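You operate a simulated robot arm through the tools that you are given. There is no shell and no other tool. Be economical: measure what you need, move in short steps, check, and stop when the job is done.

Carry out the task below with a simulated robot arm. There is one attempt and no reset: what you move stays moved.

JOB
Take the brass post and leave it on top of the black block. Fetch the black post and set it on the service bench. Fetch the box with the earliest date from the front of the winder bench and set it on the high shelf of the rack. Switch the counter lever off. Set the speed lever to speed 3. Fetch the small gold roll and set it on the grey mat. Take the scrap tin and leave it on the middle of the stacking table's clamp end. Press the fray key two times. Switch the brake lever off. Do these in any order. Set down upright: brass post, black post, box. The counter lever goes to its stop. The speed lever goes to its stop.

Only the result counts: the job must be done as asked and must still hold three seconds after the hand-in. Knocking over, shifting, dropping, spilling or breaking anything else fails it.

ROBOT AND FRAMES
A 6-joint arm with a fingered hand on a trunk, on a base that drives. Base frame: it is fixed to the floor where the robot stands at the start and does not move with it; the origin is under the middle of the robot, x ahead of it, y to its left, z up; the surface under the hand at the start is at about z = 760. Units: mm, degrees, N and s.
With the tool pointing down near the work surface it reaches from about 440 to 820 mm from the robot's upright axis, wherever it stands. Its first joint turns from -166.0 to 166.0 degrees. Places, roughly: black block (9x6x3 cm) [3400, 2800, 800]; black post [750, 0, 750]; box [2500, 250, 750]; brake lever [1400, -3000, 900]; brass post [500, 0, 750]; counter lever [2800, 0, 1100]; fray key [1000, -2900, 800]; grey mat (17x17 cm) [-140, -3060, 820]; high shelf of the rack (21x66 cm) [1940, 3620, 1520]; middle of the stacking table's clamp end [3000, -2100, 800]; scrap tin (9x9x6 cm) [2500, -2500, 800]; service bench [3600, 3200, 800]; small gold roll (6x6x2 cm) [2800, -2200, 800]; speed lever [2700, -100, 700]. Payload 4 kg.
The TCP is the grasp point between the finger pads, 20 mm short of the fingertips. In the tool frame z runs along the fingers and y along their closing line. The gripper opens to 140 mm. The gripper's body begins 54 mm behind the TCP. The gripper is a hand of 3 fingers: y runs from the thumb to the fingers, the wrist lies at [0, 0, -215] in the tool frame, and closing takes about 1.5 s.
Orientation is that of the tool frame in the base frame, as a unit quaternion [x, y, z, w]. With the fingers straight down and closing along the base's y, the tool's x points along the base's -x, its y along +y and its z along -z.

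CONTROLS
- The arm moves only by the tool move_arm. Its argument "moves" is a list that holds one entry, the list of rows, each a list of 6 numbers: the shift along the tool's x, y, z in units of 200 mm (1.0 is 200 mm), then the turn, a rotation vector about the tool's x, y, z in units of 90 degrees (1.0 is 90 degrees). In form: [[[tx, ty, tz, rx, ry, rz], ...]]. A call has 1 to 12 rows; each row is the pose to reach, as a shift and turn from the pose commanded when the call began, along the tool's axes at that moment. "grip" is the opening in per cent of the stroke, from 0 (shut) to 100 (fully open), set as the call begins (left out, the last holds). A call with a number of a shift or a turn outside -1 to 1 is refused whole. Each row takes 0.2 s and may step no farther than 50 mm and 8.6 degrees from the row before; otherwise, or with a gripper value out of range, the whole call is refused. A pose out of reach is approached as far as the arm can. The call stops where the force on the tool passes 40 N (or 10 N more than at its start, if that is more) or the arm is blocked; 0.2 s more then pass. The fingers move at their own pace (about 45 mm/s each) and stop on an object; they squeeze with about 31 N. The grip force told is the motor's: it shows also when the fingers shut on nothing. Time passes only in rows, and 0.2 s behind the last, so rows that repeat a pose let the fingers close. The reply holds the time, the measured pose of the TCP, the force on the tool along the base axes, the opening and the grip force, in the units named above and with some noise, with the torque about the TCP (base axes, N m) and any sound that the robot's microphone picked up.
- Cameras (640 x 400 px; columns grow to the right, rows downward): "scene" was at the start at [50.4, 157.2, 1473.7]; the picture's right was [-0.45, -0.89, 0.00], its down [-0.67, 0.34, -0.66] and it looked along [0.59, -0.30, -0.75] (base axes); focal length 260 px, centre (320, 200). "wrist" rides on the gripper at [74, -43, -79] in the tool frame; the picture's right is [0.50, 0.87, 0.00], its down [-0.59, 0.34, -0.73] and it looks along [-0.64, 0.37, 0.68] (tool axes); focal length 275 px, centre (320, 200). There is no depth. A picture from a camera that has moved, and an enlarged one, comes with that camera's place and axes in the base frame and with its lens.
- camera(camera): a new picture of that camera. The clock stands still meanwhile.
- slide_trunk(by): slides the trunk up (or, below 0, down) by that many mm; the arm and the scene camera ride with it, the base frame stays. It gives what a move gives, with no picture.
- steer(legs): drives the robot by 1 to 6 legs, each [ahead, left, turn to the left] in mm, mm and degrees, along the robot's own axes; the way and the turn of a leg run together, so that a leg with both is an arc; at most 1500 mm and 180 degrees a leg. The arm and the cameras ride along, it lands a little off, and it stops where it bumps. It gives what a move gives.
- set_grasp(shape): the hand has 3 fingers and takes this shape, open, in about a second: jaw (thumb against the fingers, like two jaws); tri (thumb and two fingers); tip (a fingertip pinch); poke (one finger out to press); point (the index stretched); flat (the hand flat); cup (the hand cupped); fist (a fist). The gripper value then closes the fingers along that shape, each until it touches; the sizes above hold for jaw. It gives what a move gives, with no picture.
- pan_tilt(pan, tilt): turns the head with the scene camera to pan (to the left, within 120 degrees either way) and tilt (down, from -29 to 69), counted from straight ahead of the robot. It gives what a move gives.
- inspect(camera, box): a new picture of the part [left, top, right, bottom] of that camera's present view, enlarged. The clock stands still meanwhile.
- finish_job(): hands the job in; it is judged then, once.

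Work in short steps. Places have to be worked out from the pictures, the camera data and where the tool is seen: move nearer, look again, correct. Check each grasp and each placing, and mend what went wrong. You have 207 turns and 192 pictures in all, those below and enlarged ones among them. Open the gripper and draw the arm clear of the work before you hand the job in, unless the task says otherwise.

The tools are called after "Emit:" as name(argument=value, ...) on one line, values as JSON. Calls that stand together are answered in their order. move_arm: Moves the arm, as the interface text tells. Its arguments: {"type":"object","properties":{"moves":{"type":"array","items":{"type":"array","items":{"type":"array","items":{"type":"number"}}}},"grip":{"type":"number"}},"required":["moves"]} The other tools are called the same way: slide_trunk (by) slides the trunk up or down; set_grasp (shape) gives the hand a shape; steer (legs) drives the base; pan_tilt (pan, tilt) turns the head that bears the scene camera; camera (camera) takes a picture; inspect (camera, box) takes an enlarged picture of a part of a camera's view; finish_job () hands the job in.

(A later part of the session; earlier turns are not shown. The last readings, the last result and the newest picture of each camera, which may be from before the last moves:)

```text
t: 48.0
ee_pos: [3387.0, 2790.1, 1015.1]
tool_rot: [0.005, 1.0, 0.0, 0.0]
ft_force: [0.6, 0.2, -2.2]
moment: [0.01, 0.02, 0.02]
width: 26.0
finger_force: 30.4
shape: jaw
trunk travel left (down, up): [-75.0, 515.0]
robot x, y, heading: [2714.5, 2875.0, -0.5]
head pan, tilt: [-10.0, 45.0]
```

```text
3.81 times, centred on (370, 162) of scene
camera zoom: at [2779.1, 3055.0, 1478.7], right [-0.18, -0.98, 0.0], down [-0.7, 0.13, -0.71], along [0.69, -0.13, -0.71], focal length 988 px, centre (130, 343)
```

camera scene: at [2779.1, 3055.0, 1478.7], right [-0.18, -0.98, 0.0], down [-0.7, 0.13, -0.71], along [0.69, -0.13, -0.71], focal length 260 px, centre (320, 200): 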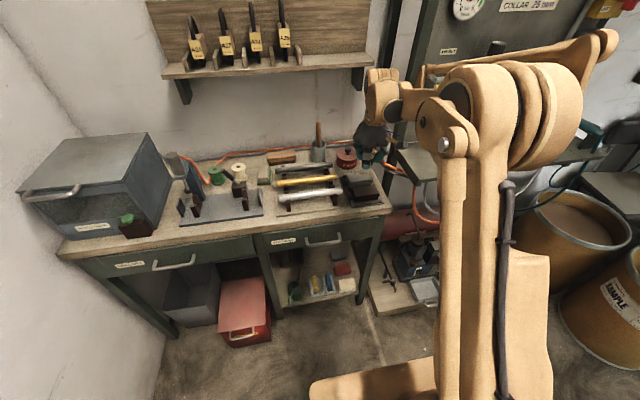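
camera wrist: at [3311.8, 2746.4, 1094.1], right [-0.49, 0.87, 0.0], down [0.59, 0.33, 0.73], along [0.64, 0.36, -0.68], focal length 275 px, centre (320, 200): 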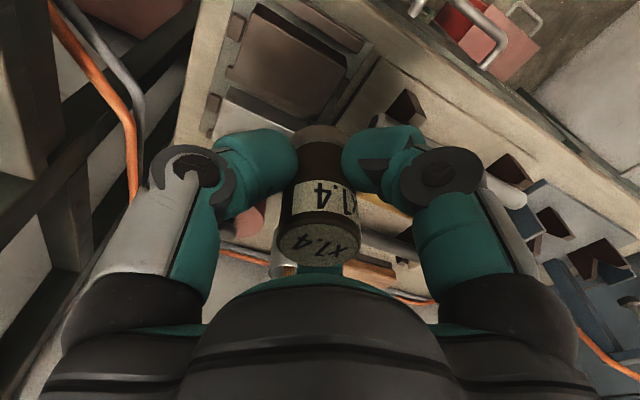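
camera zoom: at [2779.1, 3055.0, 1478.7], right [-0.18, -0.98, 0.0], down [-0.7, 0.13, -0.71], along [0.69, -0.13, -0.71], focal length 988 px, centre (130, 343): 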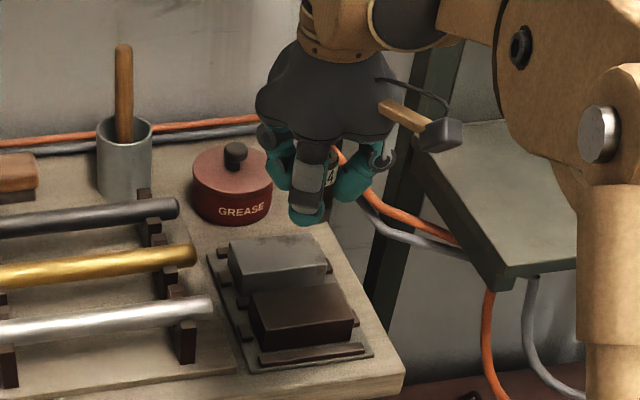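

Refined: block centre ≈ (3410, 2772), top z≈850. I shift there and descend to TCP z≈900, then check.

Emit:
move_arm(moves=[[[-0.11, -0.09, 0.0, 0, 0, 0], [-0.11, -0.09, 0.2, 0, 0, 0], [-0.11, -0.09, 0.4, 0, 0, 0], [-0.11, -0.09, 0.55, 0, 0, 0]]])

Emit:
inspect(camera="wrist", box=[180, 30, 440, 230])

Emit:
inspect(camera="scene", box=[310, 130, 430, 215])

```text
t: 49.0
ee_pos: [3408.0, 2770.4, 905.3]
tool_rot: [0.005, 1.0, 0.0, 0.0]
ft_force: [0.3, -0.3, -2.0]
moment: [0.0, -0.01, -0.01]
width: 26.1
finger_force: 30.8
shape: jaw
trunk travel left (down, up): [-75.0, 515.0]
robot x, y, heading: [2718.8, 2875.5, -0.5]
head pan, tilt: [-10.0, 45.0]
```

```text
2.00 times, centred on (310, 130) of wrist
camera zoom: at [3331.9, 2726.8, 984.8], right [-0.49, 0.87, 0.0], down [0.59, 0.33, 0.73], along [0.64, 0.36, -0.68], focal length 551 px, centre (340, 340)
```

zoom: 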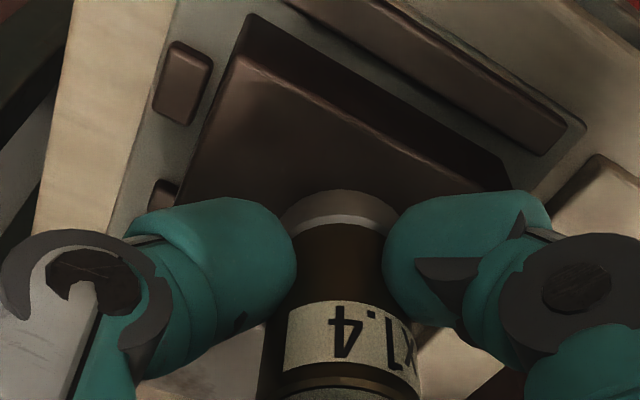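

```text
4.71 times, centred on (370, 172) of scene
camera zoom: at [2779.4, 3054.8, 1478.7], right [-0.18, -0.98, 0.0], down [-0.7, 0.13, -0.71], along [0.69, -0.13, -0.71], focal length 1221 px, centre (85, 329)
```

zoom: 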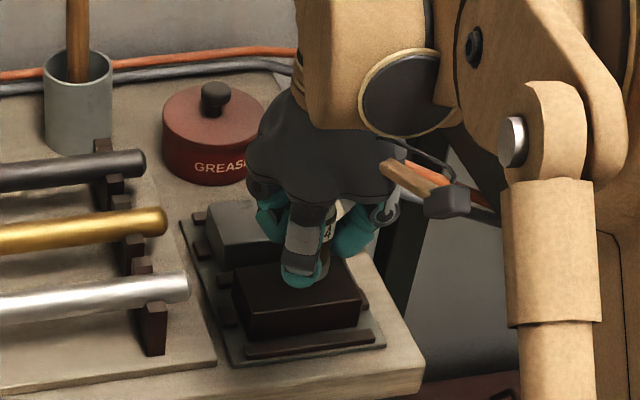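

Post is over the block; I shift 7 mm forward and descend in fine steps until contact shows.

Emit:
move_arm(moves=[[[-0.035, 0.01, 0.03, 0, 0, 0], [-0.035, 0.01, 0.06, 0, 0, 0], [-0.035, 0.01, 0.08, 0, 0, 0], [-0.035, 0.01, 0.095, 0, 0, 0], [-0.035, 0.01, 0.11, 0, 0, 0]]])

Emit:
inspect(camera="scene", box=[310, 130, 430, 215])

Emit:
inspect(camera="wrist", box=[180, 30, 440, 230])

```text
t: 50.2
ee_pos: [3414.0, 2773.2, 888.6]
tool_rot: [0.004, 1.0, 0.001, 0.002]
ft_force: [9.0, -0.9, 34.2]
moment: [-0.09, -0.17, 0.0]
width: 27.7
finger_force: 30.6
shape: jaw
trunk travel left (down, up): [-75.0, 515.0]
robot x, y, heading: [2717.3, 2879.3, -0.4]
head pan, tilt: [-10.0, 45.0]
```

```text
4.71 times, centred on (370, 172) of scene
camera zoom: at [2776.4, 3055.2, 1479.2], right [-0.18, -0.98, 0.0], down [-0.69, 0.13, -0.71], along [0.7, -0.13, -0.71], focal length 1221 px, centre (85, 329)
```

zoom: 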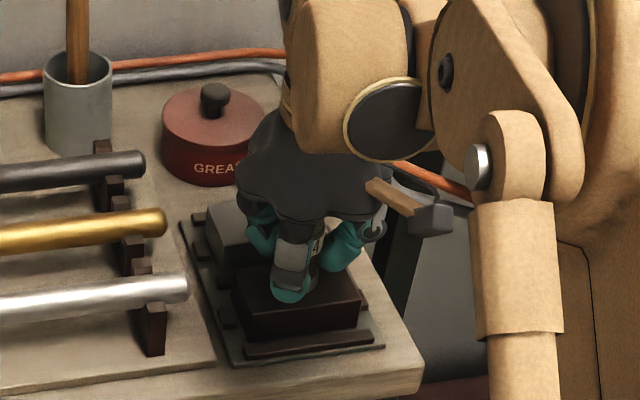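

```text
2.00 times, centred on (310, 130) of wrist
camera zoom: at [3338.1, 2729.9, 965.2], right [-0.49, 0.87, 0.0], down [0.59, 0.33, 0.74], along [0.64, 0.36, -0.68], focal length 551 px, centre (340, 340)
```

zoom: 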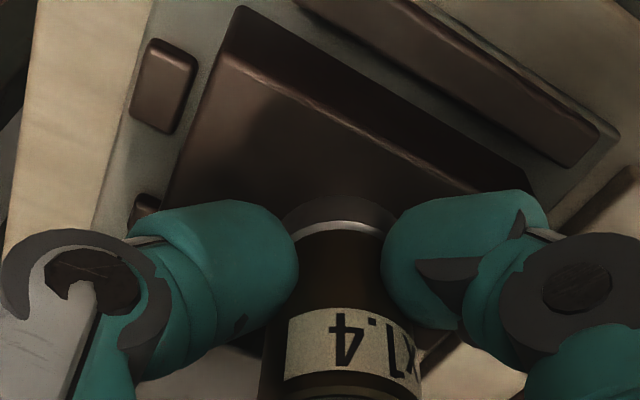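

Contact at TCP z≈888 (block top ≈855). I ease up 4 mm and open the fingers modestly.

Emit:
move_arm(moves=[[[0, 0, -0.02, 0, 0, 0], [0, 0, -0.02, 0, 0, 0]]])

Emit:
move_arm(moves=[[[0, 0, 0, 0, 0, 0], [0, 0, 0, 0, 0, 0], [0, 0, 0, 0, 0, 0]]], grip=42)

Emit:
inspect(camera="wrist", box=[180, 30, 440, 230])

```text
t: 50.8
ee_pos: [3414.6, 2773.1, 888.4]
tool_rot: [0.004, 1.0, -0.001, 0.0]
ft_force: [0.1, -1.3, 6.4]
moment: [-0.12, -0.06, 0.02]
width: 26.9
finger_force: 31.1
shape: jaw
trunk travel left (down, up): [-75.0, 515.0]
robot x, y, heading: [2715.6, 2875.6, -0.3]
head pan, tilt: [-10.0, 45.0]
```

```text
t: 51.6
ee_pos: [3414.5, 2772.8, 888.4]
tool_rot: [0.005, 1.0, 0.0, 0.0]
ft_force: [-0.7, -0.3, 0.5]
moment: [-0.02, -0.01, 0.04]
width: 58.5
finger_force: 0.1
shape: jaw
trunk travel left (down, up): [-75.0, 515.0]
robot x, y, heading: [2718.3, 2877.4, -0.5]
head pan, tilt: [-10.0, 45.0]
```

```text
2.00 times, centred on (310, 130) of wrist
camera zoom: at [3339.5, 2730.1, 966.5], right [-0.49, 0.87, 0.0], down [0.59, 0.33, 0.73], along [0.64, 0.36, -0.68], focal length 551 px, centre (340, 340)
```

zoom: 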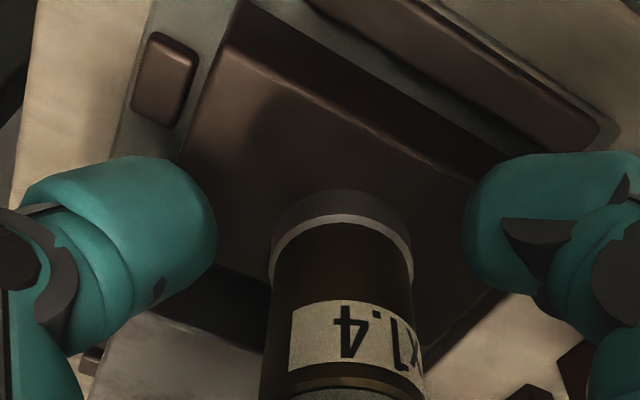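

Post stands on its own. I lift straight up and check.

Emit:
move_arm(moves=[[[0, 0, -0.15, 0, 0, 0], [0, 0, -0.35, 0, 0, 0], [0, 0, -0.6, 0, 0, 0], [0, 0, -0.8, 0, 0, 0], [0.2, 0.1, -0.8, 0, 0, 0], [0.4, 0.2, -0.8, 0, 0, 0], [0.6, 0.3, -0.8, 0, 0, 0], [0.8, 0.4, -0.8, 0, 0, 0]]])

Emit:
inspect(camera="scene", box=[310, 110, 430, 215])

Emit:
inspect(camera="wrist", box=[100, 0, 500, 250])

```text
t: 53.4
ee_pos: [3253.1, 2854.8, 1048.6]
tool_rot: [0.005, 1.0, 0.0, 0.0]
ft_force: [0.0, 0.2, 0.6]
moment: [0.0, 0.0, -0.01]
width: 58.7
finger_force: 0.1
shape: jaw
trunk travel left (down, up): [-75.0, 515.0]
robot x, y, heading: [2717.1, 2880.0, -0.6]
head pan, tilt: [-10.0, 45.0]
```

```text
3.81 times, centred on (370, 162) of scene
camera zoom: at [2777.8, 3055.2, 1478.7], right [-0.18, -0.98, 0.0], down [-0.69, 0.13, -0.71], along [0.7, -0.13, -0.71], focal length 988 px, centre (130, 343)
```

zoom: 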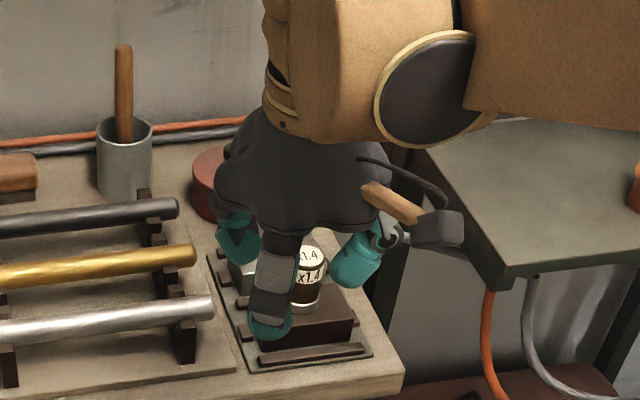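

```text
1.60 times, centred on (300, 125) of wrist
camera zoom: at [3177.9, 2813.2, 1126.9], right [-0.49, 0.87, 0.0], down [0.59, 0.33, 0.73], along [0.64, 0.36, -0.68], focal length 440 px, centre (352, 320)
```

zoom: 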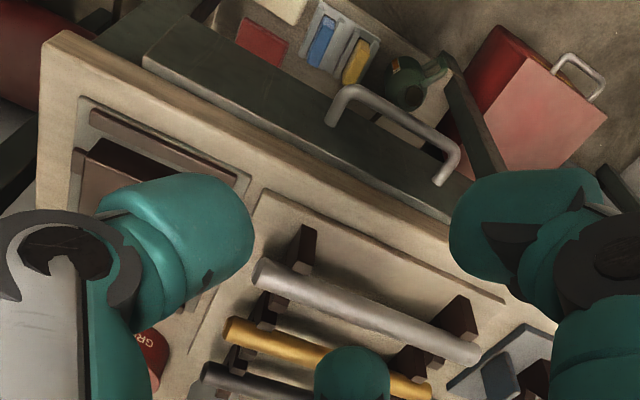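

Brass post is standing on the black block. Now back to the first table for the black post (x2.6 at ≈(730,22)).

Emit:
steer(legs=[[-500, 0, 0.5], [0, -770, 0], [-1200, 0, 0], [-1030, 0, 0], [0, -1200, 0], [0, -900, 0]])

Emit:
pan_tilt(pan=-10, tilt=50)

Emit:
camera(camera="scene")

Emit:
camera(camera="wrist")

```text
t: 80.7
ee_pos: [535.4, -3.2, 1047.2]
tool_rot: [-0.006, 1.0, 0.0, -0.001]
ft_force: [0.0, -0.1, 0.6]
moment: [0.02, -0.02, 0.03]
width: 58.9
finger_force: 0.1
shape: jaw
trunk travel left (down, up): [-75.0, 515.0]
robot x, y, heading: [-0.8, 5.2, 0.8]
head pan, tilt: [-10.0, 45.0]
```

```text
t: 81.4
ee_pos: [537.0, -3.5, 1047.4]
tool_rot: [-0.006, 1.0, 0.0, 0.002]
ft_force: [-0.4, 0.7, -0.3]
moment: [-0.02, -0.04, 0.04]
width: 58.5
finger_force: 0.0
shape: jaw
trunk travel left (down, up): [-75.0, 515.0]
robot x, y, heading: [-2.5, 7.6, 0.6]
head pan, tilt: [-10.0, 50.0]
```

```text
140 pictures are left
camera scene: at [52.1, 186.5, 1471.8], right [-0.16, -0.99, 0.0], down [-0.76, 0.12, -0.64], along [0.63, -0.1, -0.77], focal length 260 px, centre (320, 200)
```

scene: 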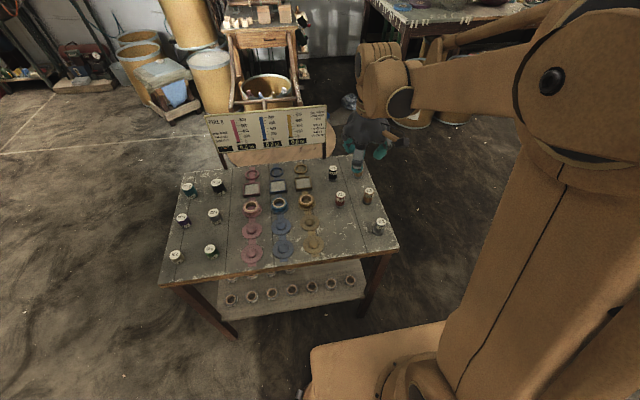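

```text
139 pictures are left
camera wrist: at [462.0, -47.5, 1126.7], right [-0.51, 0.86, 0.0], down [0.58, 0.35, 0.73], along [0.63, 0.38, -0.68], focal length 275 px, centre (320, 200)
```

wrist: 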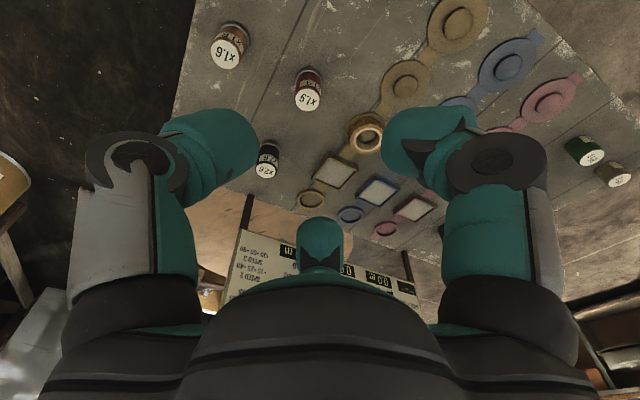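

x2.6 triangulates to ≈(734,21). I move above it to z≈890 and check.

Emit:
move_arm(moves=[[[-0.2, 0.02, 0.1, 0, 0, 0], [-0.4, 0.04, 0.2, 0, 0, 0], [-0.6, 0.06, 0.4, 0, 0, 0], [-0.8, 0.08, 0.55, 0, 0, 0], [-0.98, 0.11, 0.7, 0, 0, 0], [-0.98, 0.11, 0.78, 0, 0, 0]]], grip=50)

Emit:
camera(camera="wrist")

```text
refused: row 3 steps farther than a row can; nothing moved
```

```text
138 pictures are left
camera wrist: at [462.0, -47.5, 1126.7], right [-0.51, 0.86, 0.0], down [0.58, 0.35, 0.73], along [0.63, 0.38, -0.68], focal length 275 px, centre (320, 200)
```

wrist: 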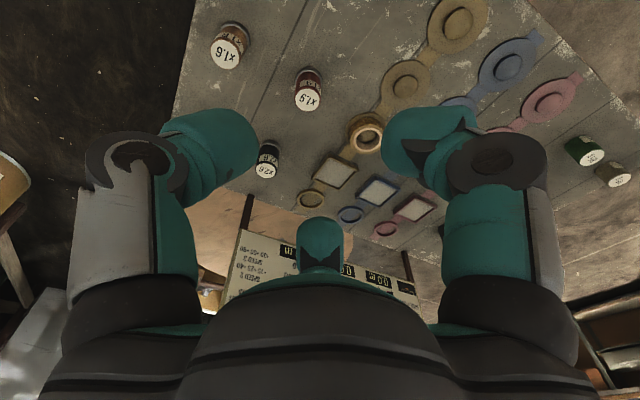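

Row steps were too long; I split them.

Emit:
move_arm(moves=[[[-0.2, 0.02, 0.1, 0, 0, 0], [-0.4, 0.04, 0.2, 0, 0, 0], [-0.6, 0.06, 0.3, 0, 0, 0], [-0.8, 0.08, 0.4, 0, 0, 0], [-0.98, 0.11, 0.5, 0, 0, 0], [-0.98, 0.11, 0.7, 0, 0, 0], [-0.98, 0.11, 0.78, 0, 0, 0]]], grip=50)

Emit:
camera(camera="wrist")

```text
t: 83.0
ee_pos: [733.4, 22.1, 890.5]
tool_rot: [-0.006, 1.0, -0.001, 0.0]
ft_force: [0.6, 0.2, 0.3]
moment: [0.02, 0.02, -0.01]
width: 69.7
finger_force: 0.0
shape: jaw
trunk travel left (down, up): [-75.0, 515.0]
robot x, y, heading: [-4.9, 6.8, 0.7]
head pan, tilt: [-10.0, 50.0]
```

```text
137 pictures are left
camera wrist: at [658.4, -22.2, 968.1], right [-0.51, 0.86, 0.0], down [0.58, 0.35, 0.73], along [0.63, 0.38, -0.68], focal length 275 px, centre (320, 200)
```

wrist: 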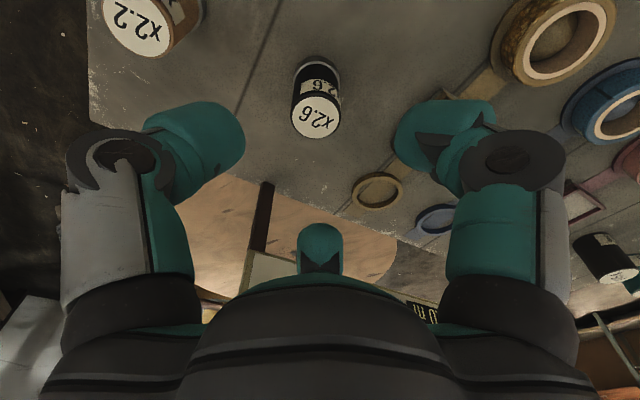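

Alignment equals that of the first grasp. I descend to z≈793 and close.

Emit:
move_arm(moves=[[[0, 0, 0.15, 0, 0, 0], [0, 0, 0.3, 0, 0, 0], [0, 0, 0.42, 0, 0, 0], [0, 0, 0.485, 0, 0, 0]]])

Emit:
move_arm(moves=[[[0, 0, 0, 0, 0, 0], [0, 0, 0, 0, 0, 0], [0, 0, 0, 0, 0, 0], [0, 0, 0, 0, 0, 0], [0, 0, 0, 0, 0, 0]]], grip=0)

Emit:
move_arm(moves=[[[0, 0, -0.2, 0, 0, 0], [0, 0, -0.4, 0, 0, 0], [0, 0, -0.6, 0, 0, 0], [0, 0, -0.8, 0, 0, 0], [0, 0, -1, 0, 0, 0], [0.25, 0, -1, 0, 0, 0], [0.5, 0, -1, 0, 0, 0], [0.75, 0, -1, 0, 0, 0], [1, 0, -1, 0, 0, 0]]])

Emit:
camera(camera="wrist")

```text
t: 84.0
ee_pos: [731.0, 22.5, 794.2]
tool_rot: [-0.006, 1.0, 0.0, -0.001]
ft_force: [-0.4, -0.4, 0.6]
moment: [-0.01, 0.02, 0.0]
width: 69.7
finger_force: 0.1
shape: jaw
trunk travel left (down, up): [-75.0, 515.0]
robot x, y, heading: [-3.7, 7.8, 0.7]
head pan, tilt: [-10.0, 50.0]
```

```text
t: 85.2
ee_pos: [731.5, 21.6, 793.7]
tool_rot: [-0.006, 1.0, 0.0, 0.0]
ft_force: [0.3, 0.7, -0.6]
moment: [0.0, 0.04, -0.02]
width: 25.6
finger_force: 31.4
shape: jaw
trunk travel left (down, up): [-75.0, 515.0]
robot x, y, heading: [-1.0, 7.7, 0.5]
head pan, tilt: [-10.0, 50.0]
```

```text
t: 87.2
ee_pos: [532.3, 20.9, 993.9]
tool_rot: [-0.006, 1.0, 0.0, 0.0]
ft_force: [-0.8, -0.4, -2.4]
moment: [-0.04, -0.01, 0.04]
width: 25.6
finger_force: 30.9
shape: jaw
trunk travel left (down, up): [-75.0, 515.0]
robot x, y, heading: [-3.1, 6.8, 0.6]
head pan, tilt: [-10.0, 50.0]
```

```text
136 pictures are left
camera wrist: at [457.9, -23.5, 1073.4], right [-0.51, 0.86, 0.0], down [0.58, 0.35, 0.73], along [0.63, 0.38, -0.68], focal length 275 px, centre (320, 200)
```

wrist: 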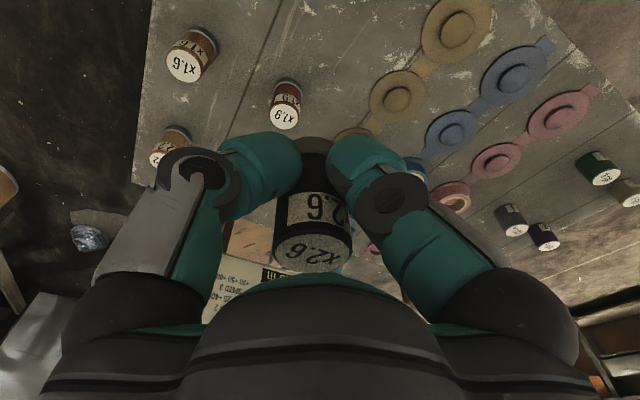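

Black post held. I drive to the service bench's left part.

Emit:
steer(legs=[[0, 1200, -0.6], [0, 900, 0], [1300, 0, 0], [1200, 0, 0], [0, 750, 0], [220, 280, 0]])

Emit:
pan_tilt(pan=10, tilt=45)

Emit:
camera(camera="scene")

Emit:
camera(camera="wrist")

```text
t: 115.2
ee_pos: [3261.1, 3183.9, 995.5]
tool_rot: [0.014, 1.0, 0.0, 0.0]
ft_force: [0.2, -0.4, -1.9]
moment: [0.01, 0.01, 0.0]
width: 25.5
finger_force: 30.9
shape: jaw
trunk travel left (down, up): [-75.0, 515.0]
robot x, y, heading: [2724.7, 3191.8, -1.6]
head pan, tilt: [-10.0, 50.0]
```

```text
t: 116.1
ee_pos: [3262.3, 3183.5, 994.1]
tool_rot: [0.014, 1.0, 0.001, 0.0]
ft_force: [0.1, 0.9, -2.0]
moment: [-0.05, 0.02, -0.01]
width: 25.8
finger_force: 31.1
shape: jaw
trunk travel left (down, up): [-75.0, 515.0]
robot x, y, heading: [2727.0, 3193.4, -1.4]
head pan, tilt: [10.0, 45.0]
```

```text
135 pictures are left
camera scene: at [2791.5, 3395.7, 1478.7], right [0.15, -0.99, 0.0], down [-0.7, -0.1, -0.71], along [0.7, 0.1, -0.71], focal length 260 px, centre (320, 200)
```

scene: 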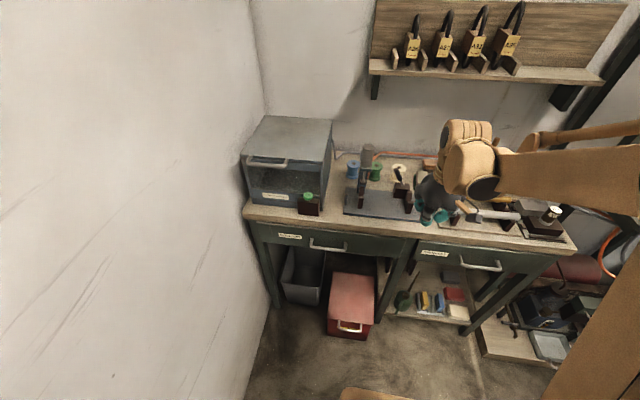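

```text
134 pictures are left
camera wrist: at [3185.1, 3142.3, 1073.2], right [-0.48, 0.88, 0.0], down [0.6, 0.32, 0.73], along [0.65, 0.35, -0.68], focal length 275 px, centre (320, 200)
```

wrist: 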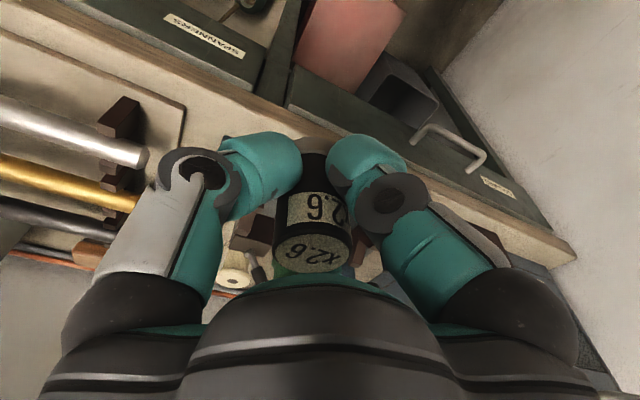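

Emit:
inspect(camera="scene", box=[235, 130, 475, 260])

Emit:
inspect(camera="scene", box=[380, 140, 590, 260])

```text
2.67 times, centred on (355, 195) of scene
camera zoom: at [2791.5, 3395.7, 1478.7], right [0.15, -0.99, 0.0], down [-0.7, -0.1, -0.71], along [0.7, 0.1, -0.71], focal length 692 px, centre (227, 213)
```

zoom: 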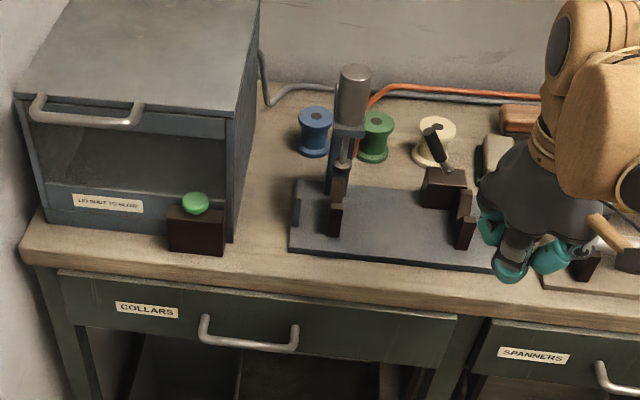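

```text
3.05 times, centred on (485, 200) of scene
camera zoom: at [2791.5, 3395.7, 1478.7], right [0.15, -0.99, 0.0], down [-0.7, -0.1, -0.71], along [0.7, 0.1, -0.71], focal length 791 px, centre (-183, 200)
```

zoom: 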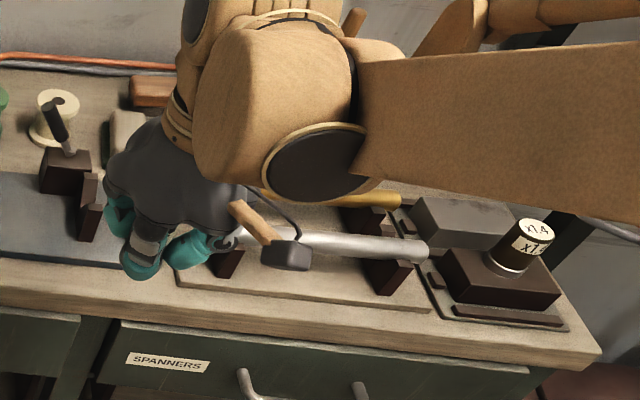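

The bench is busy; a clear spot is the front strip at about (3366, 3408), left of the vise plate's front corner and clear of the cabinet. I move above it.

Emit:
move_arm(moves=[[[0, 0.2, 0, 0, 0, 0], [0, 0.4, 0, 0, 0, 0], [0, 0.6, 0, 0, 0, 0], [0, 0.8, 0, 0, 0, 0], [0, 1, 0, 0, 0, 0]]])

Emit:
move_arm(moves=[[[-0.2, 0.1, 0, 0, 0, 0], [-0.35, 0.137, 0, 0, 0, 0], [-0.488, 0.137, 0.1, 0, 0, 0], [-0.488, 0.137, 0.25, 0, 0, 0]]])

Emit:
camera(camera="wrist")

Emit:
inspect(camera="scene", box=[235, 110, 475, 260])

```text
t: 117.3
ee_pos: [3266.5, 3386.5, 995.9]
tool_rot: [0.013, 1.0, 0.0, -0.001]
ft_force: [0.1, -0.9, -1.7]
moment: [-0.05, 0.02, 0.0]
width: 25.6
finger_force: 31.2
shape: jaw
trunk travel left (down, up): [-75.0, 515.0]
robot x, y, heading: [2728.2, 3192.7, -1.8]
head pan, tilt: [10.0, 45.0]
```

```text
t: 118.3
ee_pos: [3365.7, 3410.2, 943.0]
tool_rot: [0.014, 1.0, 0.0, 0.001]
ft_force: [-0.3, 0.0, -2.5]
moment: [0.0, 0.02, -0.02]
width: 25.7
finger_force: 31.0
shape: jaw
trunk travel left (down, up): [-75.0, 515.0]
robot x, y, heading: [2724.9, 3189.1, -1.5]
head pan, tilt: [10.0, 45.0]
```

```text
131 pictures are left
camera wrist: at [3289.5, 3367.6, 1022.2], right [-0.48, 0.88, 0.0], down [0.6, 0.32, 0.73], along [0.65, 0.35, -0.68], focal length 275 px, centre (320, 200)
```

wrist: 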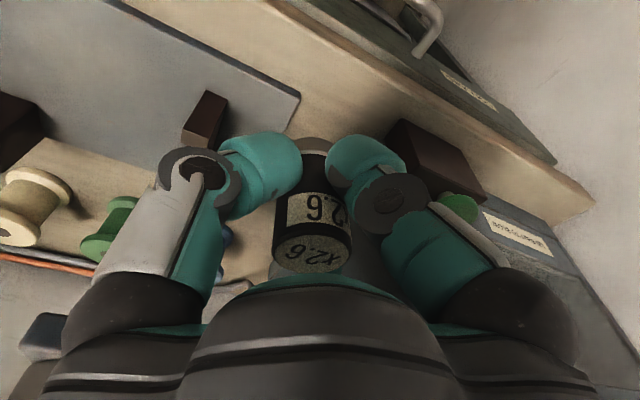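

```text
2.67 times, centred on (355, 185) of scene
camera zoom: at [2791.9, 3396.2, 1478.6], right [0.15, -0.99, 0.0], down [-0.7, -0.1, -0.71], along [0.7, 0.1, -0.71], focal length 692 px, centre (227, 240)
```

zoom: 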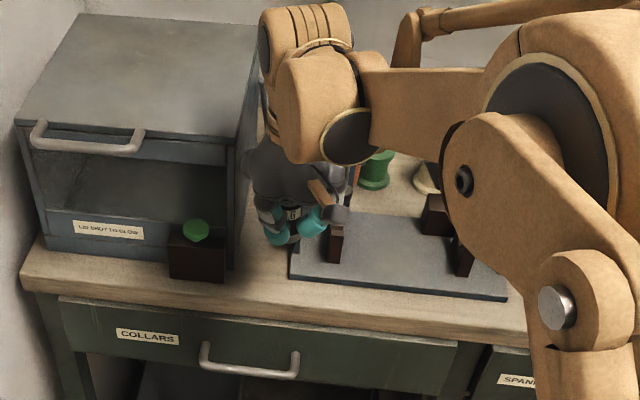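

Landing spot projects just clear of the plate corner; I shift 6 mm left and descend, finishing with fine steps.

Emit:
move_arm(moves=[[[0.01, 0.03, 0.15, 0, 0, 0], [0.01, 0.03, 0.3, 0, 0, 0], [0.01, 0.03, 0.36, 0, 0, 0], [0.01, 0.03, 0.38, 0, 0, 0], [0.01, 0.03, 0.4, 0, 0, 0], [0.01, 0.03, 0.415, 0, 0, 0], [0.01, 0.03, 0.43, 0, 0, 0]]])

Emit:
camera(camera="wrist")

```text
t: 119.9
ee_pos: [3360.7, 3415.5, 860.1]
tool_rot: [0.013, 1.0, 0.0, 0.001]
ft_force: [-3.4, 6.4, 23.8]
moment: [-0.17, -0.48, 0.13]
width: 26.8
finger_force: 31.5
shape: jaw
trunk travel left (down, up): [-75.0, 515.0]
robot x, y, heading: [2726.8, 3189.0, -1.7]
head pan, tilt: [10.0, 45.0]
```

```text
129 pictures are left
camera wrist: at [3284.4, 3373.6, 939.5], right [-0.48, 0.88, 0.0], down [0.59, 0.32, 0.74], along [0.65, 0.35, -0.68], focal length 275 px, centre (320, 200)
```

wrist: 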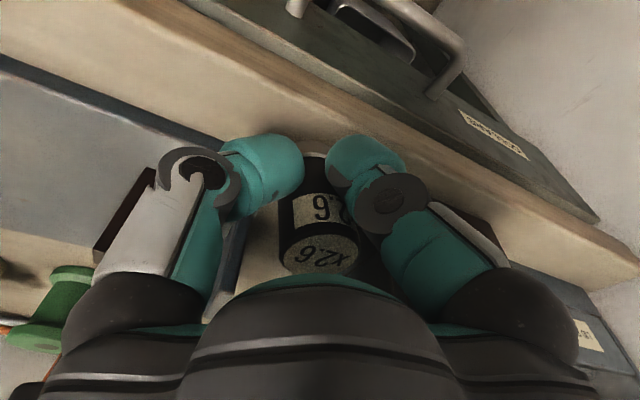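

The torque suggests contact toward the plate corner. I look closer.

Emit:
inspect(camera="wrist", box=[180, 90, 460, 290])

Emit:
inspect(camera="scene", box=[300, 170, 400, 240])

```text
2.00 times, centred on (320, 190) of wrist
camera zoom: at [3284.4, 3373.6, 939.5], right [-0.48, 0.88, 0.0], down [0.59, 0.32, 0.74], along [0.65, 0.35, -0.68], focal length 551 px, centre (320, 220)
```

zoom: 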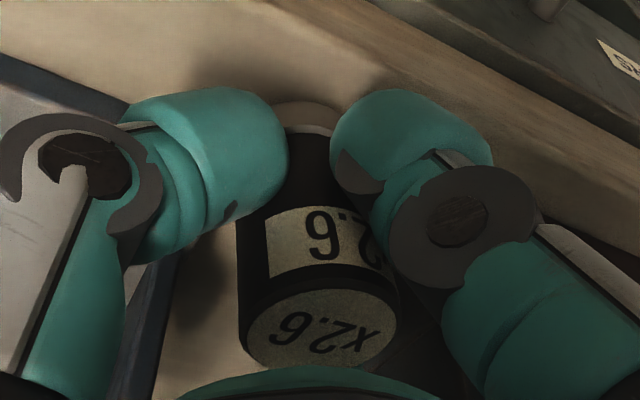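

```text
5.71 times, centred on (350, 205) of scene
camera zoom: at [2788.3, 3396.0, 1479.1], right [0.15, -0.99, 0.0], down [-0.7, -0.1, -0.71], along [0.7, 0.1, -0.71], focal length 1483 px, centre (149, 171)
```

zoom: 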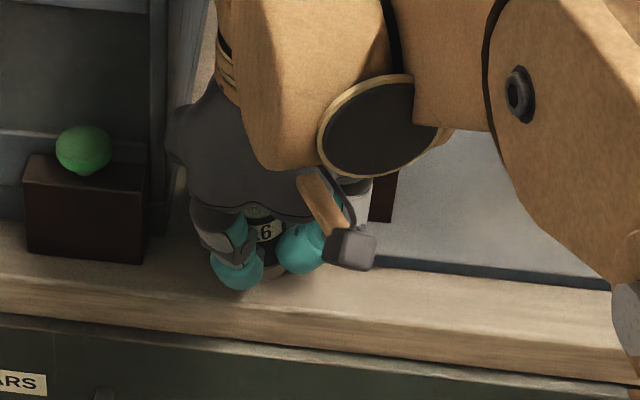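

Possibly the thumb touches the vise plate. I lift 12 mm, shift 4 mm back and 5 mm left, and retry.

Emit:
move_arm(moves=[[[0, 0, -0.06, 0, 0, 0], [0.02, 0.025, -0.06, 0, 0, 0], [0.02, 0.025, -0.03, 0, 0, 0], [0.02, 0.025, -0.01, 0, 0, 0], [0.02, 0.025, 0.0, 0, 0, 0], [0.02, 0.025, 0.01, 0, 0, 0]]])

```text
t: 121.3
ee_pos: [3359.4, 3419.6, 857.2]
tool_rot: [0.014, 1.0, 0.0, 0.0]
ft_force: [-0.5, -0.2, -2.0]
moment: [-0.03, 0.04, 0.0]
width: 26.3
finger_force: 31.3
shape: jaw
trunk travel left (down, up): [-75.0, 515.0]
robot x, y, heading: [2726.1, 3193.4, -1.5]
head pan, tilt: [10.0, 45.0]
```

No contact now at 857, so the plate was touched before. I continue down finely.

Emit:
move_arm(moves=[[[0, 0, 0.015, 0, 0, 0], [0, 0, 0.03, 0, 0, 0], [0, 0, 0.045, 0, 0, 0], [0, 0, 0.06, 0, 0, 0]]])

Emit:
inspect(camera="wrist", box=[180, 90, 460, 290])

```text
t: 122.1
ee_pos: [3357.4, 3419.0, 851.3]
tool_rot: [0.014, 1.0, 0.001, 0.001]
ft_force: [2.1, -0.2, 31.1]
moment: [0.18, -0.06, 0.03]
width: 26.9
finger_force: 31.5
shape: jaw
trunk travel left (down, up): [-75.0, 515.0]
robot x, y, heading: [2724.8, 3191.0, -1.6]
head pan, tilt: [10.0, 45.0]
stopped in row 4: the force on the tool passed its limit at 45 N (the readings are from after the stop); the commanded pose is now the measured one
```

```text
2.00 times, centred on (320, 190) of wrist
camera zoom: at [3282.3, 3377.5, 929.6], right [-0.48, 0.88, 0.0], down [0.59, 0.32, 0.74], along [0.65, 0.35, -0.68], focal length 551 px, centre (320, 220)
```

zoom: 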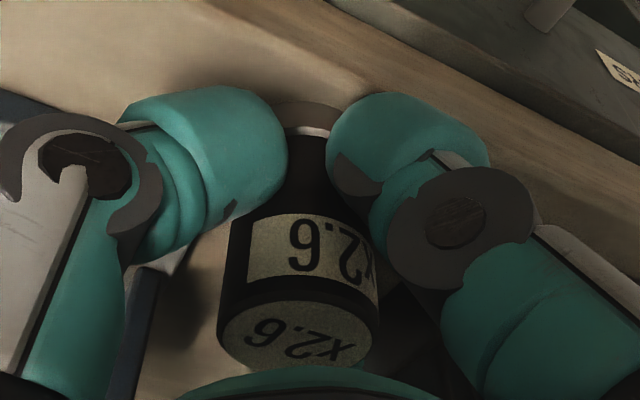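

Contact at 851 with little torque: the post is on the bench (z≈818). I open slightly and look.

Emit:
move_arm(moves=[[[0, 0, 0, 0, 0, 0], [0, 0, 0, 0, 0, 0], [0, 0, 0, 0, 0, 0]]], grip=32)

Emit:
inspect(camera="wrist", box=[180, 90, 460, 290])

```text
t: 122.9
ee_pos: [3359.3, 3419.9, 849.6]
tool_rot: [0.014, 1.0, 0.0, 0.001]
ft_force: [-0.2, 0.5, -1.0]
moment: [-0.02, 0.01, 0.01]
width: 44.7
finger_force: 0.1
shape: jaw
trunk travel left (down, up): [-75.0, 515.0]
robot x, y, heading: [2728.4, 3194.3, -2.0]
head pan, tilt: [10.0, 45.0]
```

```text
2.00 times, centred on (320, 190) of wrist
camera zoom: at [3283.8, 3378.1, 926.8], right [-0.48, 0.88, 0.0], down [0.6, 0.32, 0.74], along [0.65, 0.35, -0.68], focal length 551 px, centre (320, 220)
```

zoom: 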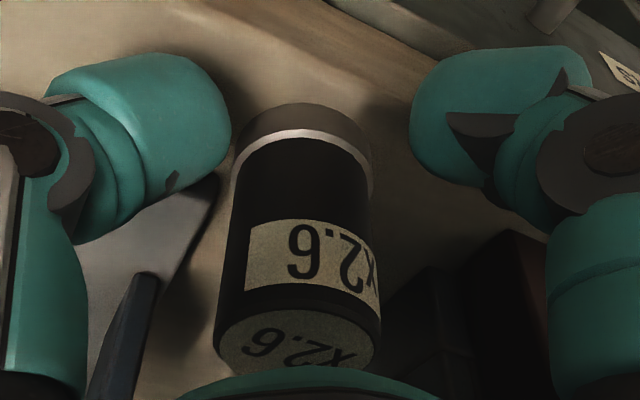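

It stands free. I lift straight up and check.

Emit:
move_arm(moves=[[[0, 0, -0.1, 0, 0, 0], [0, 0, -0.25, 0, 0, 0], [0, 0, -0.45, 0, 0, 0], [0, 0, -0.65, 0, 0, 0], [0.2, -0.1, -0.75, 0, 0, 0], [0.4, -0.2, -0.8, 0, 0, 0], [0.6, -0.3, -0.9, 0, 0, 0], [0.8, -0.4, -0.95, 0, 0, 0]]])

Emit:
inspect(camera="scene", box=[235, 110, 475, 260])

```text
t: 124.7
ee_pos: [3195.0, 3341.7, 1039.3]
tool_rot: [0.014, 1.0, 0.0, 0.001]
ft_force: [-0.4, 0.8, 1.4]
moment: [0.0, 0.0, 0.01]
width: 44.6
finger_force: 0.1
shape: jaw
trunk travel left (down, up): [-75.0, 515.0]
robot x, y, heading: [2723.2, 3189.7, -1.6]
head pan, tilt: [10.0, 45.0]
```

```text
2.67 times, centred on (355, 185) of scene
camera zoom: at [2790.3, 3395.5, 1478.8], right [0.15, -0.99, 0.0], down [-0.7, -0.1, -0.71], along [0.7, 0.1, -0.71], focal length 692 px, centre (227, 240)
```

zoom: 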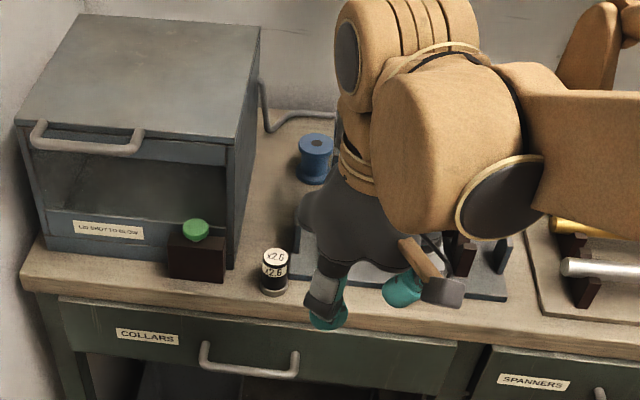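

Black post is upright on the service bench. Next I drive to the winder (≈(2500,250)), stopping at x≈1500 to look.

Emit:
steer(legs=[[-220, -300, 1.6], [0, -800, 0], [-1000, 0, 0], [0, -1000, 0], [0, -1000, 0]])

Emit:
pan_tilt(pan=0, tilt=30)

Emit:
camera(camera="scene")

```text
t: 142.8
ee_pos: [1977.4, 844.4, 1038.9]
tool_rot: [0.002, 1.0, 0.001, -0.002]
ft_force: [0.7, 0.0, -1.1]
moment: [0.05, 0.11, -0.01]
width: 44.9
finger_force: 0.1
shape: jaw
trunk travel left (down, up): [-75.0, 515.0]
robot x, y, heading: [1505.7, 683.2, 0.0]
head pan, tilt: [10.0, 45.0]
stopped in leg 5: the robot was blocked; the commanded pose is now the measured one
```

```text
t: 143.6
ee_pos: [1974.3, 845.8, 1039.6]
tool_rot: [0.002, 1.0, 0.001, 0.001]
ft_force: [0.6, -0.3, -0.2]
moment: [0.0, 0.03, 0.02]
width: 45.0
finger_force: 0.1
shape: jaw
trunk travel left (down, up): [-75.0, 515.0]
robot x, y, heading: [1507.7, 681.5, -0.1]
head pan, tilt: [0.0, 30.0]
```

```text
123 pictures are left
camera scene: at [1579.2, 875.3, 1501.2], right [-0.01, -1.0, 0.0], down [-0.5, 0.0, -0.87], along [0.87, 0.0, -0.5], focal length 260 px, centre (320, 200)
```

scene: 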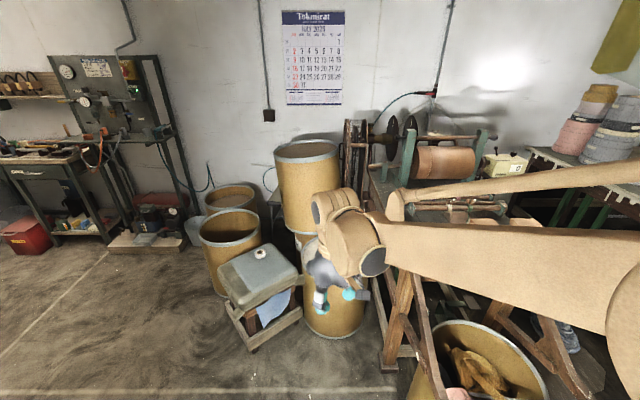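

Blocked at y≈683. I look down to the right to see what blocks.

Emit:
pan_tilt(pan=-70, tilt=60)

Emit:
camera(camera="scene")

```text
t: 145.0
ee_pos: [1974.3, 843.1, 1040.0]
tool_rot: [0.003, 1.0, 0.0, 0.001]
ft_force: [0.1, 0.0, -0.7]
moment: [-0.01, 0.0, 0.03]
width: 44.9
finger_force: 0.0
shape: jaw
trunk travel left (down, up): [-75.0, 515.0]
robot x, y, heading: [1506.3, 679.8, -0.1]
head pan, tilt: [-70.0, 60.0]
```

```text
122 pictures are left
camera scene: at [1511.0, 813.0, 1459.2], right [-0.94, -0.34, 0.0], down [-0.29, 0.82, -0.5], along [0.17, -0.47, -0.87], focal length 260 px, centre (320, 200)
```

scene: 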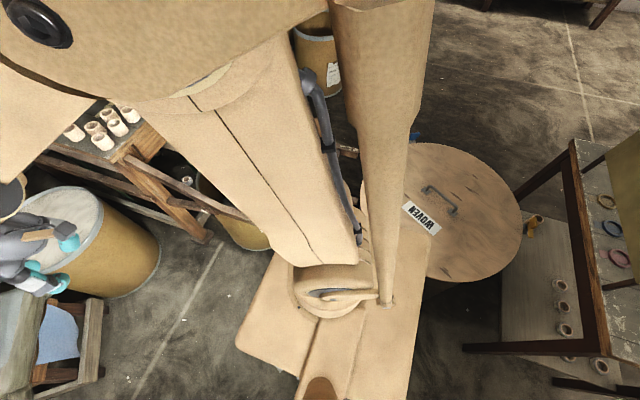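

A lidded drum stands between the table and the winder (≈(1180,210)), and an open drum at ≈(2150,250) in front of the winder. I pan to study the winder.

Emit:
move_arm(moves=[[[0, 0.25, 0, 0, 0, 0], [0, 0.5, 0, 0, 0, 0], [0, 0.75, 0, 0, 0, 0], [0, 1, 0, 0, 0, 0]]])

Emit:
pan_tilt(pan=-25, tilt=30)

Emit:
camera(camera="scene")

```text
t: 146.0
ee_pos: [1976.2, 1045.3, 1038.5]
tool_rot: [0.002, 1.0, 0.0, 0.001]
ft_force: [-0.4, 0.7, 0.1]
moment: [-0.06, -0.01, -0.03]
width: 44.8
finger_force: 0.0
shape: jaw
trunk travel left (down, up): [-75.0, 515.0]
robot x, y, heading: [1507.3, 679.8, -0.2]
head pan, tilt: [-70.0, 60.0]
```

```text
t: 147.1
ee_pos: [1975.9, 1043.1, 1039.3]
tool_rot: [0.004, 1.0, -0.001, 0.002]
ft_force: [0.2, -0.5, 1.5]
moment: [0.03, -0.02, -0.02]
width: 44.5
finger_force: 0.2
shape: jaw
trunk travel left (down, up): [-75.0, 515.0]
robot x, y, heading: [1507.1, 680.9, -0.4]
head pan, tilt: [-25.0, 30.0]
```

```text
121 pictures are left
camera scene: at [1570.2, 837.1, 1501.2], right [-0.43, -0.9, 0.0], down [-0.45, 0.21, -0.87], along [0.78, -0.37, -0.5], focal length 260 px, centre (320, 200)
```

scene: 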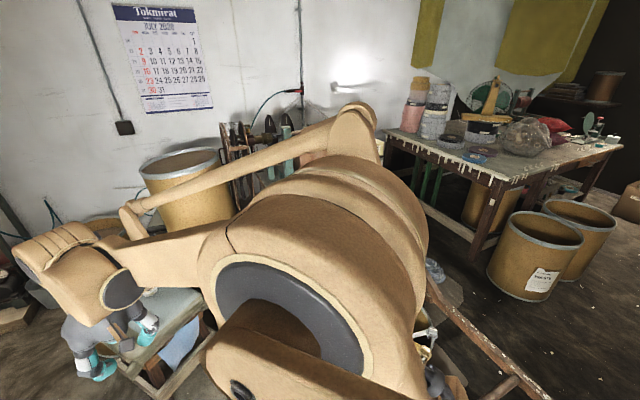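

I drive to about (1950, 800), left of the open drum, from where the winder bench front is reachable.

Emit:
steer(legs=[[0, 130, 0], [440, 0, 0]])

Emit:
pan_tilt(pan=-30, tilt=40)

Emit:
camera(camera="scene")

Emit:
camera(camera="wrist")

```text
t: 150.6
ee_pos: [2414.1, 1169.3, 1040.1]
tool_rot: [0.002, 1.0, 0.0, 0.002]
ft_force: [-0.5, 0.0, 0.0]
moment: [-0.04, 0.03, 0.0]
width: 44.8
finger_force: 0.1
shape: jaw
trunk travel left (down, up): [-75.0, 515.0]
robot x, y, heading: [1945.5, 812.7, 0.1]
head pan, tilt: [-25.0, 30.0]
```

```text
t: 151.3
ee_pos: [2414.9, 1169.5, 1040.6]
tool_rot: [0.003, 1.0, -0.001, 0.001]
ft_force: [0.4, -0.3, 0.1]
moment: [0.04, 0.04, 0.0]
width: 45.0
finger_force: 0.0
shape: jaw
trunk travel left (down, up): [-75.0, 515.0]
robot x, y, heading: [1943.8, 810.3, -0.1]
head pan, tilt: [-30.0, 40.0]
```

```text
120 pictures are left
camera scene: at [2000.3, 959.1, 1486.0], right [-0.5, -0.86, 0.0], down [-0.55, 0.32, -0.77], along [0.66, -0.39, -0.64], focal length 260 px, centre (320, 200)
```

scene: 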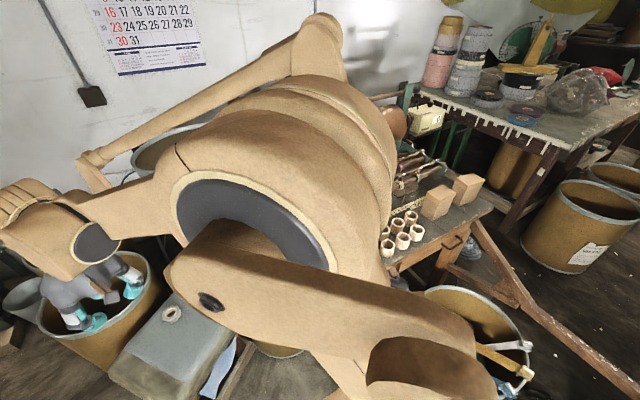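

```text
119 pictures are left
camera wrist: at [2339.5, 1126.7, 1117.7], right [-0.5, 0.87, 0.0], down [0.59, 0.34, 0.74], along [0.64, 0.36, -0.68], focal length 275 px, centre (320, 200)
```

wrist: 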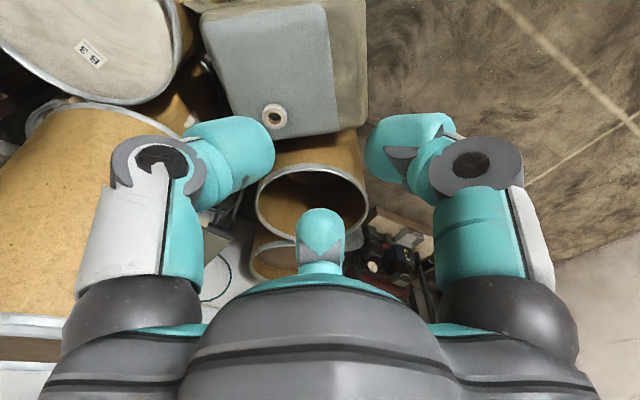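

Emit:
inspect(camera="scene", box=[370, 150, 510, 260])

```text
3.64 times, centred on (440, 205) of scene
camera zoom: at [2000.3, 959.1, 1486.0], right [-0.5, -0.86, 0.0], down [-0.55, 0.32, -0.77], along [0.66, -0.39, -0.64], focal length 944 px, centre (-116, 182)
```

zoom: 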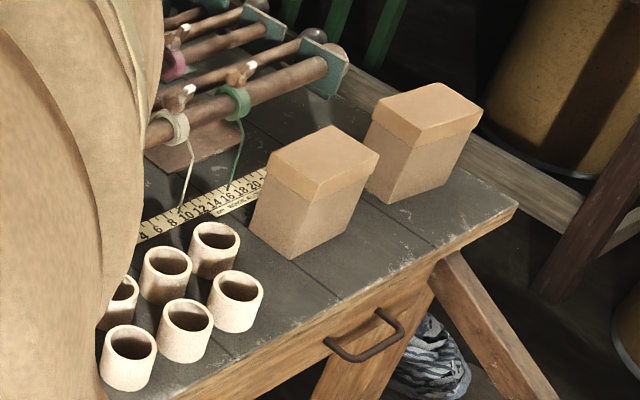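

No labels visible from here, and the arm hides the left part. I swing the hand further left/back to clear the view.

Emit:
move_arm(moves=[[[0.2, 0.12, 0, 0, 0, 0], [0.4, 0.24, 0, 0, 0, 0], [0.6, 0.36, 0, 0, 0, 0], [0.8, 0.48, 0, 0, 0, 0], [1, 0.6, 0, 0, 0, 0]]])

Emit:
move_arm(moves=[[[0.2, 0.12, 0, 0, 0, 0], [0.4, 0.24, 0, 0, 0, 0], [0.6, 0.36, 0, 0, 0, 0], [0.8, 0.48, 0, 0, 0, 0], [1, 0.6, 0, 0, 0, 0]]])

Emit:
camera(camera="scene")

```text
t: 152.6
ee_pos: [2213.8, 1290.0, 1037.7]
tool_rot: [0.002, 1.0, 0.0, 0.0]
ft_force: [0.7, 0.7, 0.3]
moment: [0.04, 0.02, -0.05]
width: 44.8
finger_force: 0.0
shape: jaw
trunk travel left (down, up): [-75.0, 515.0]
robot x, y, heading: [1943.7, 808.9, -0.4]
head pan, tilt: [-30.0, 40.0]
```

```text
t: 153.9
ee_pos: [2062.1, 1395.5, 1042.7]
tool_rot: [0.043, 0.999, 0.0, 0.001]
ft_force: [-0.1, 0.3, 0.0]
moment: [0.03, -0.01, -0.03]
width: 44.7
finger_force: 0.1
shape: jaw
trunk travel left (down, up): [-75.0, 515.0]
robot x, y, heading: [1943.3, 810.4, -0.3]
head pan, tilt: [-30.0, 40.0]
stopped in row 5: the arm was blocked; the commanded pose is now the measured one
```

```text
117 pictures are left
camera scene: at [2000.6, 958.6, 1486.0], right [-0.51, -0.86, 0.0], down [-0.55, 0.33, -0.77], along [0.66, -0.39, -0.64], focal length 260 px, centre (320, 200)
```

scene: 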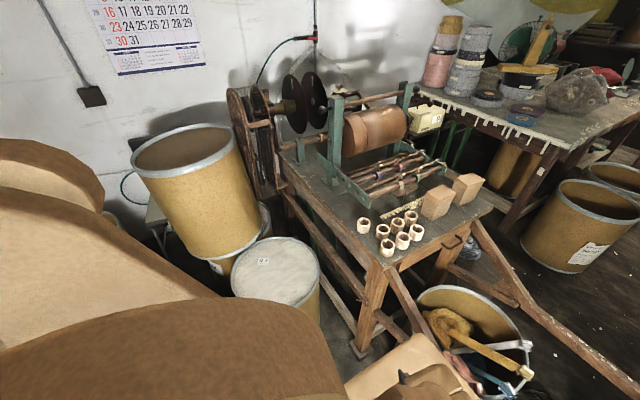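

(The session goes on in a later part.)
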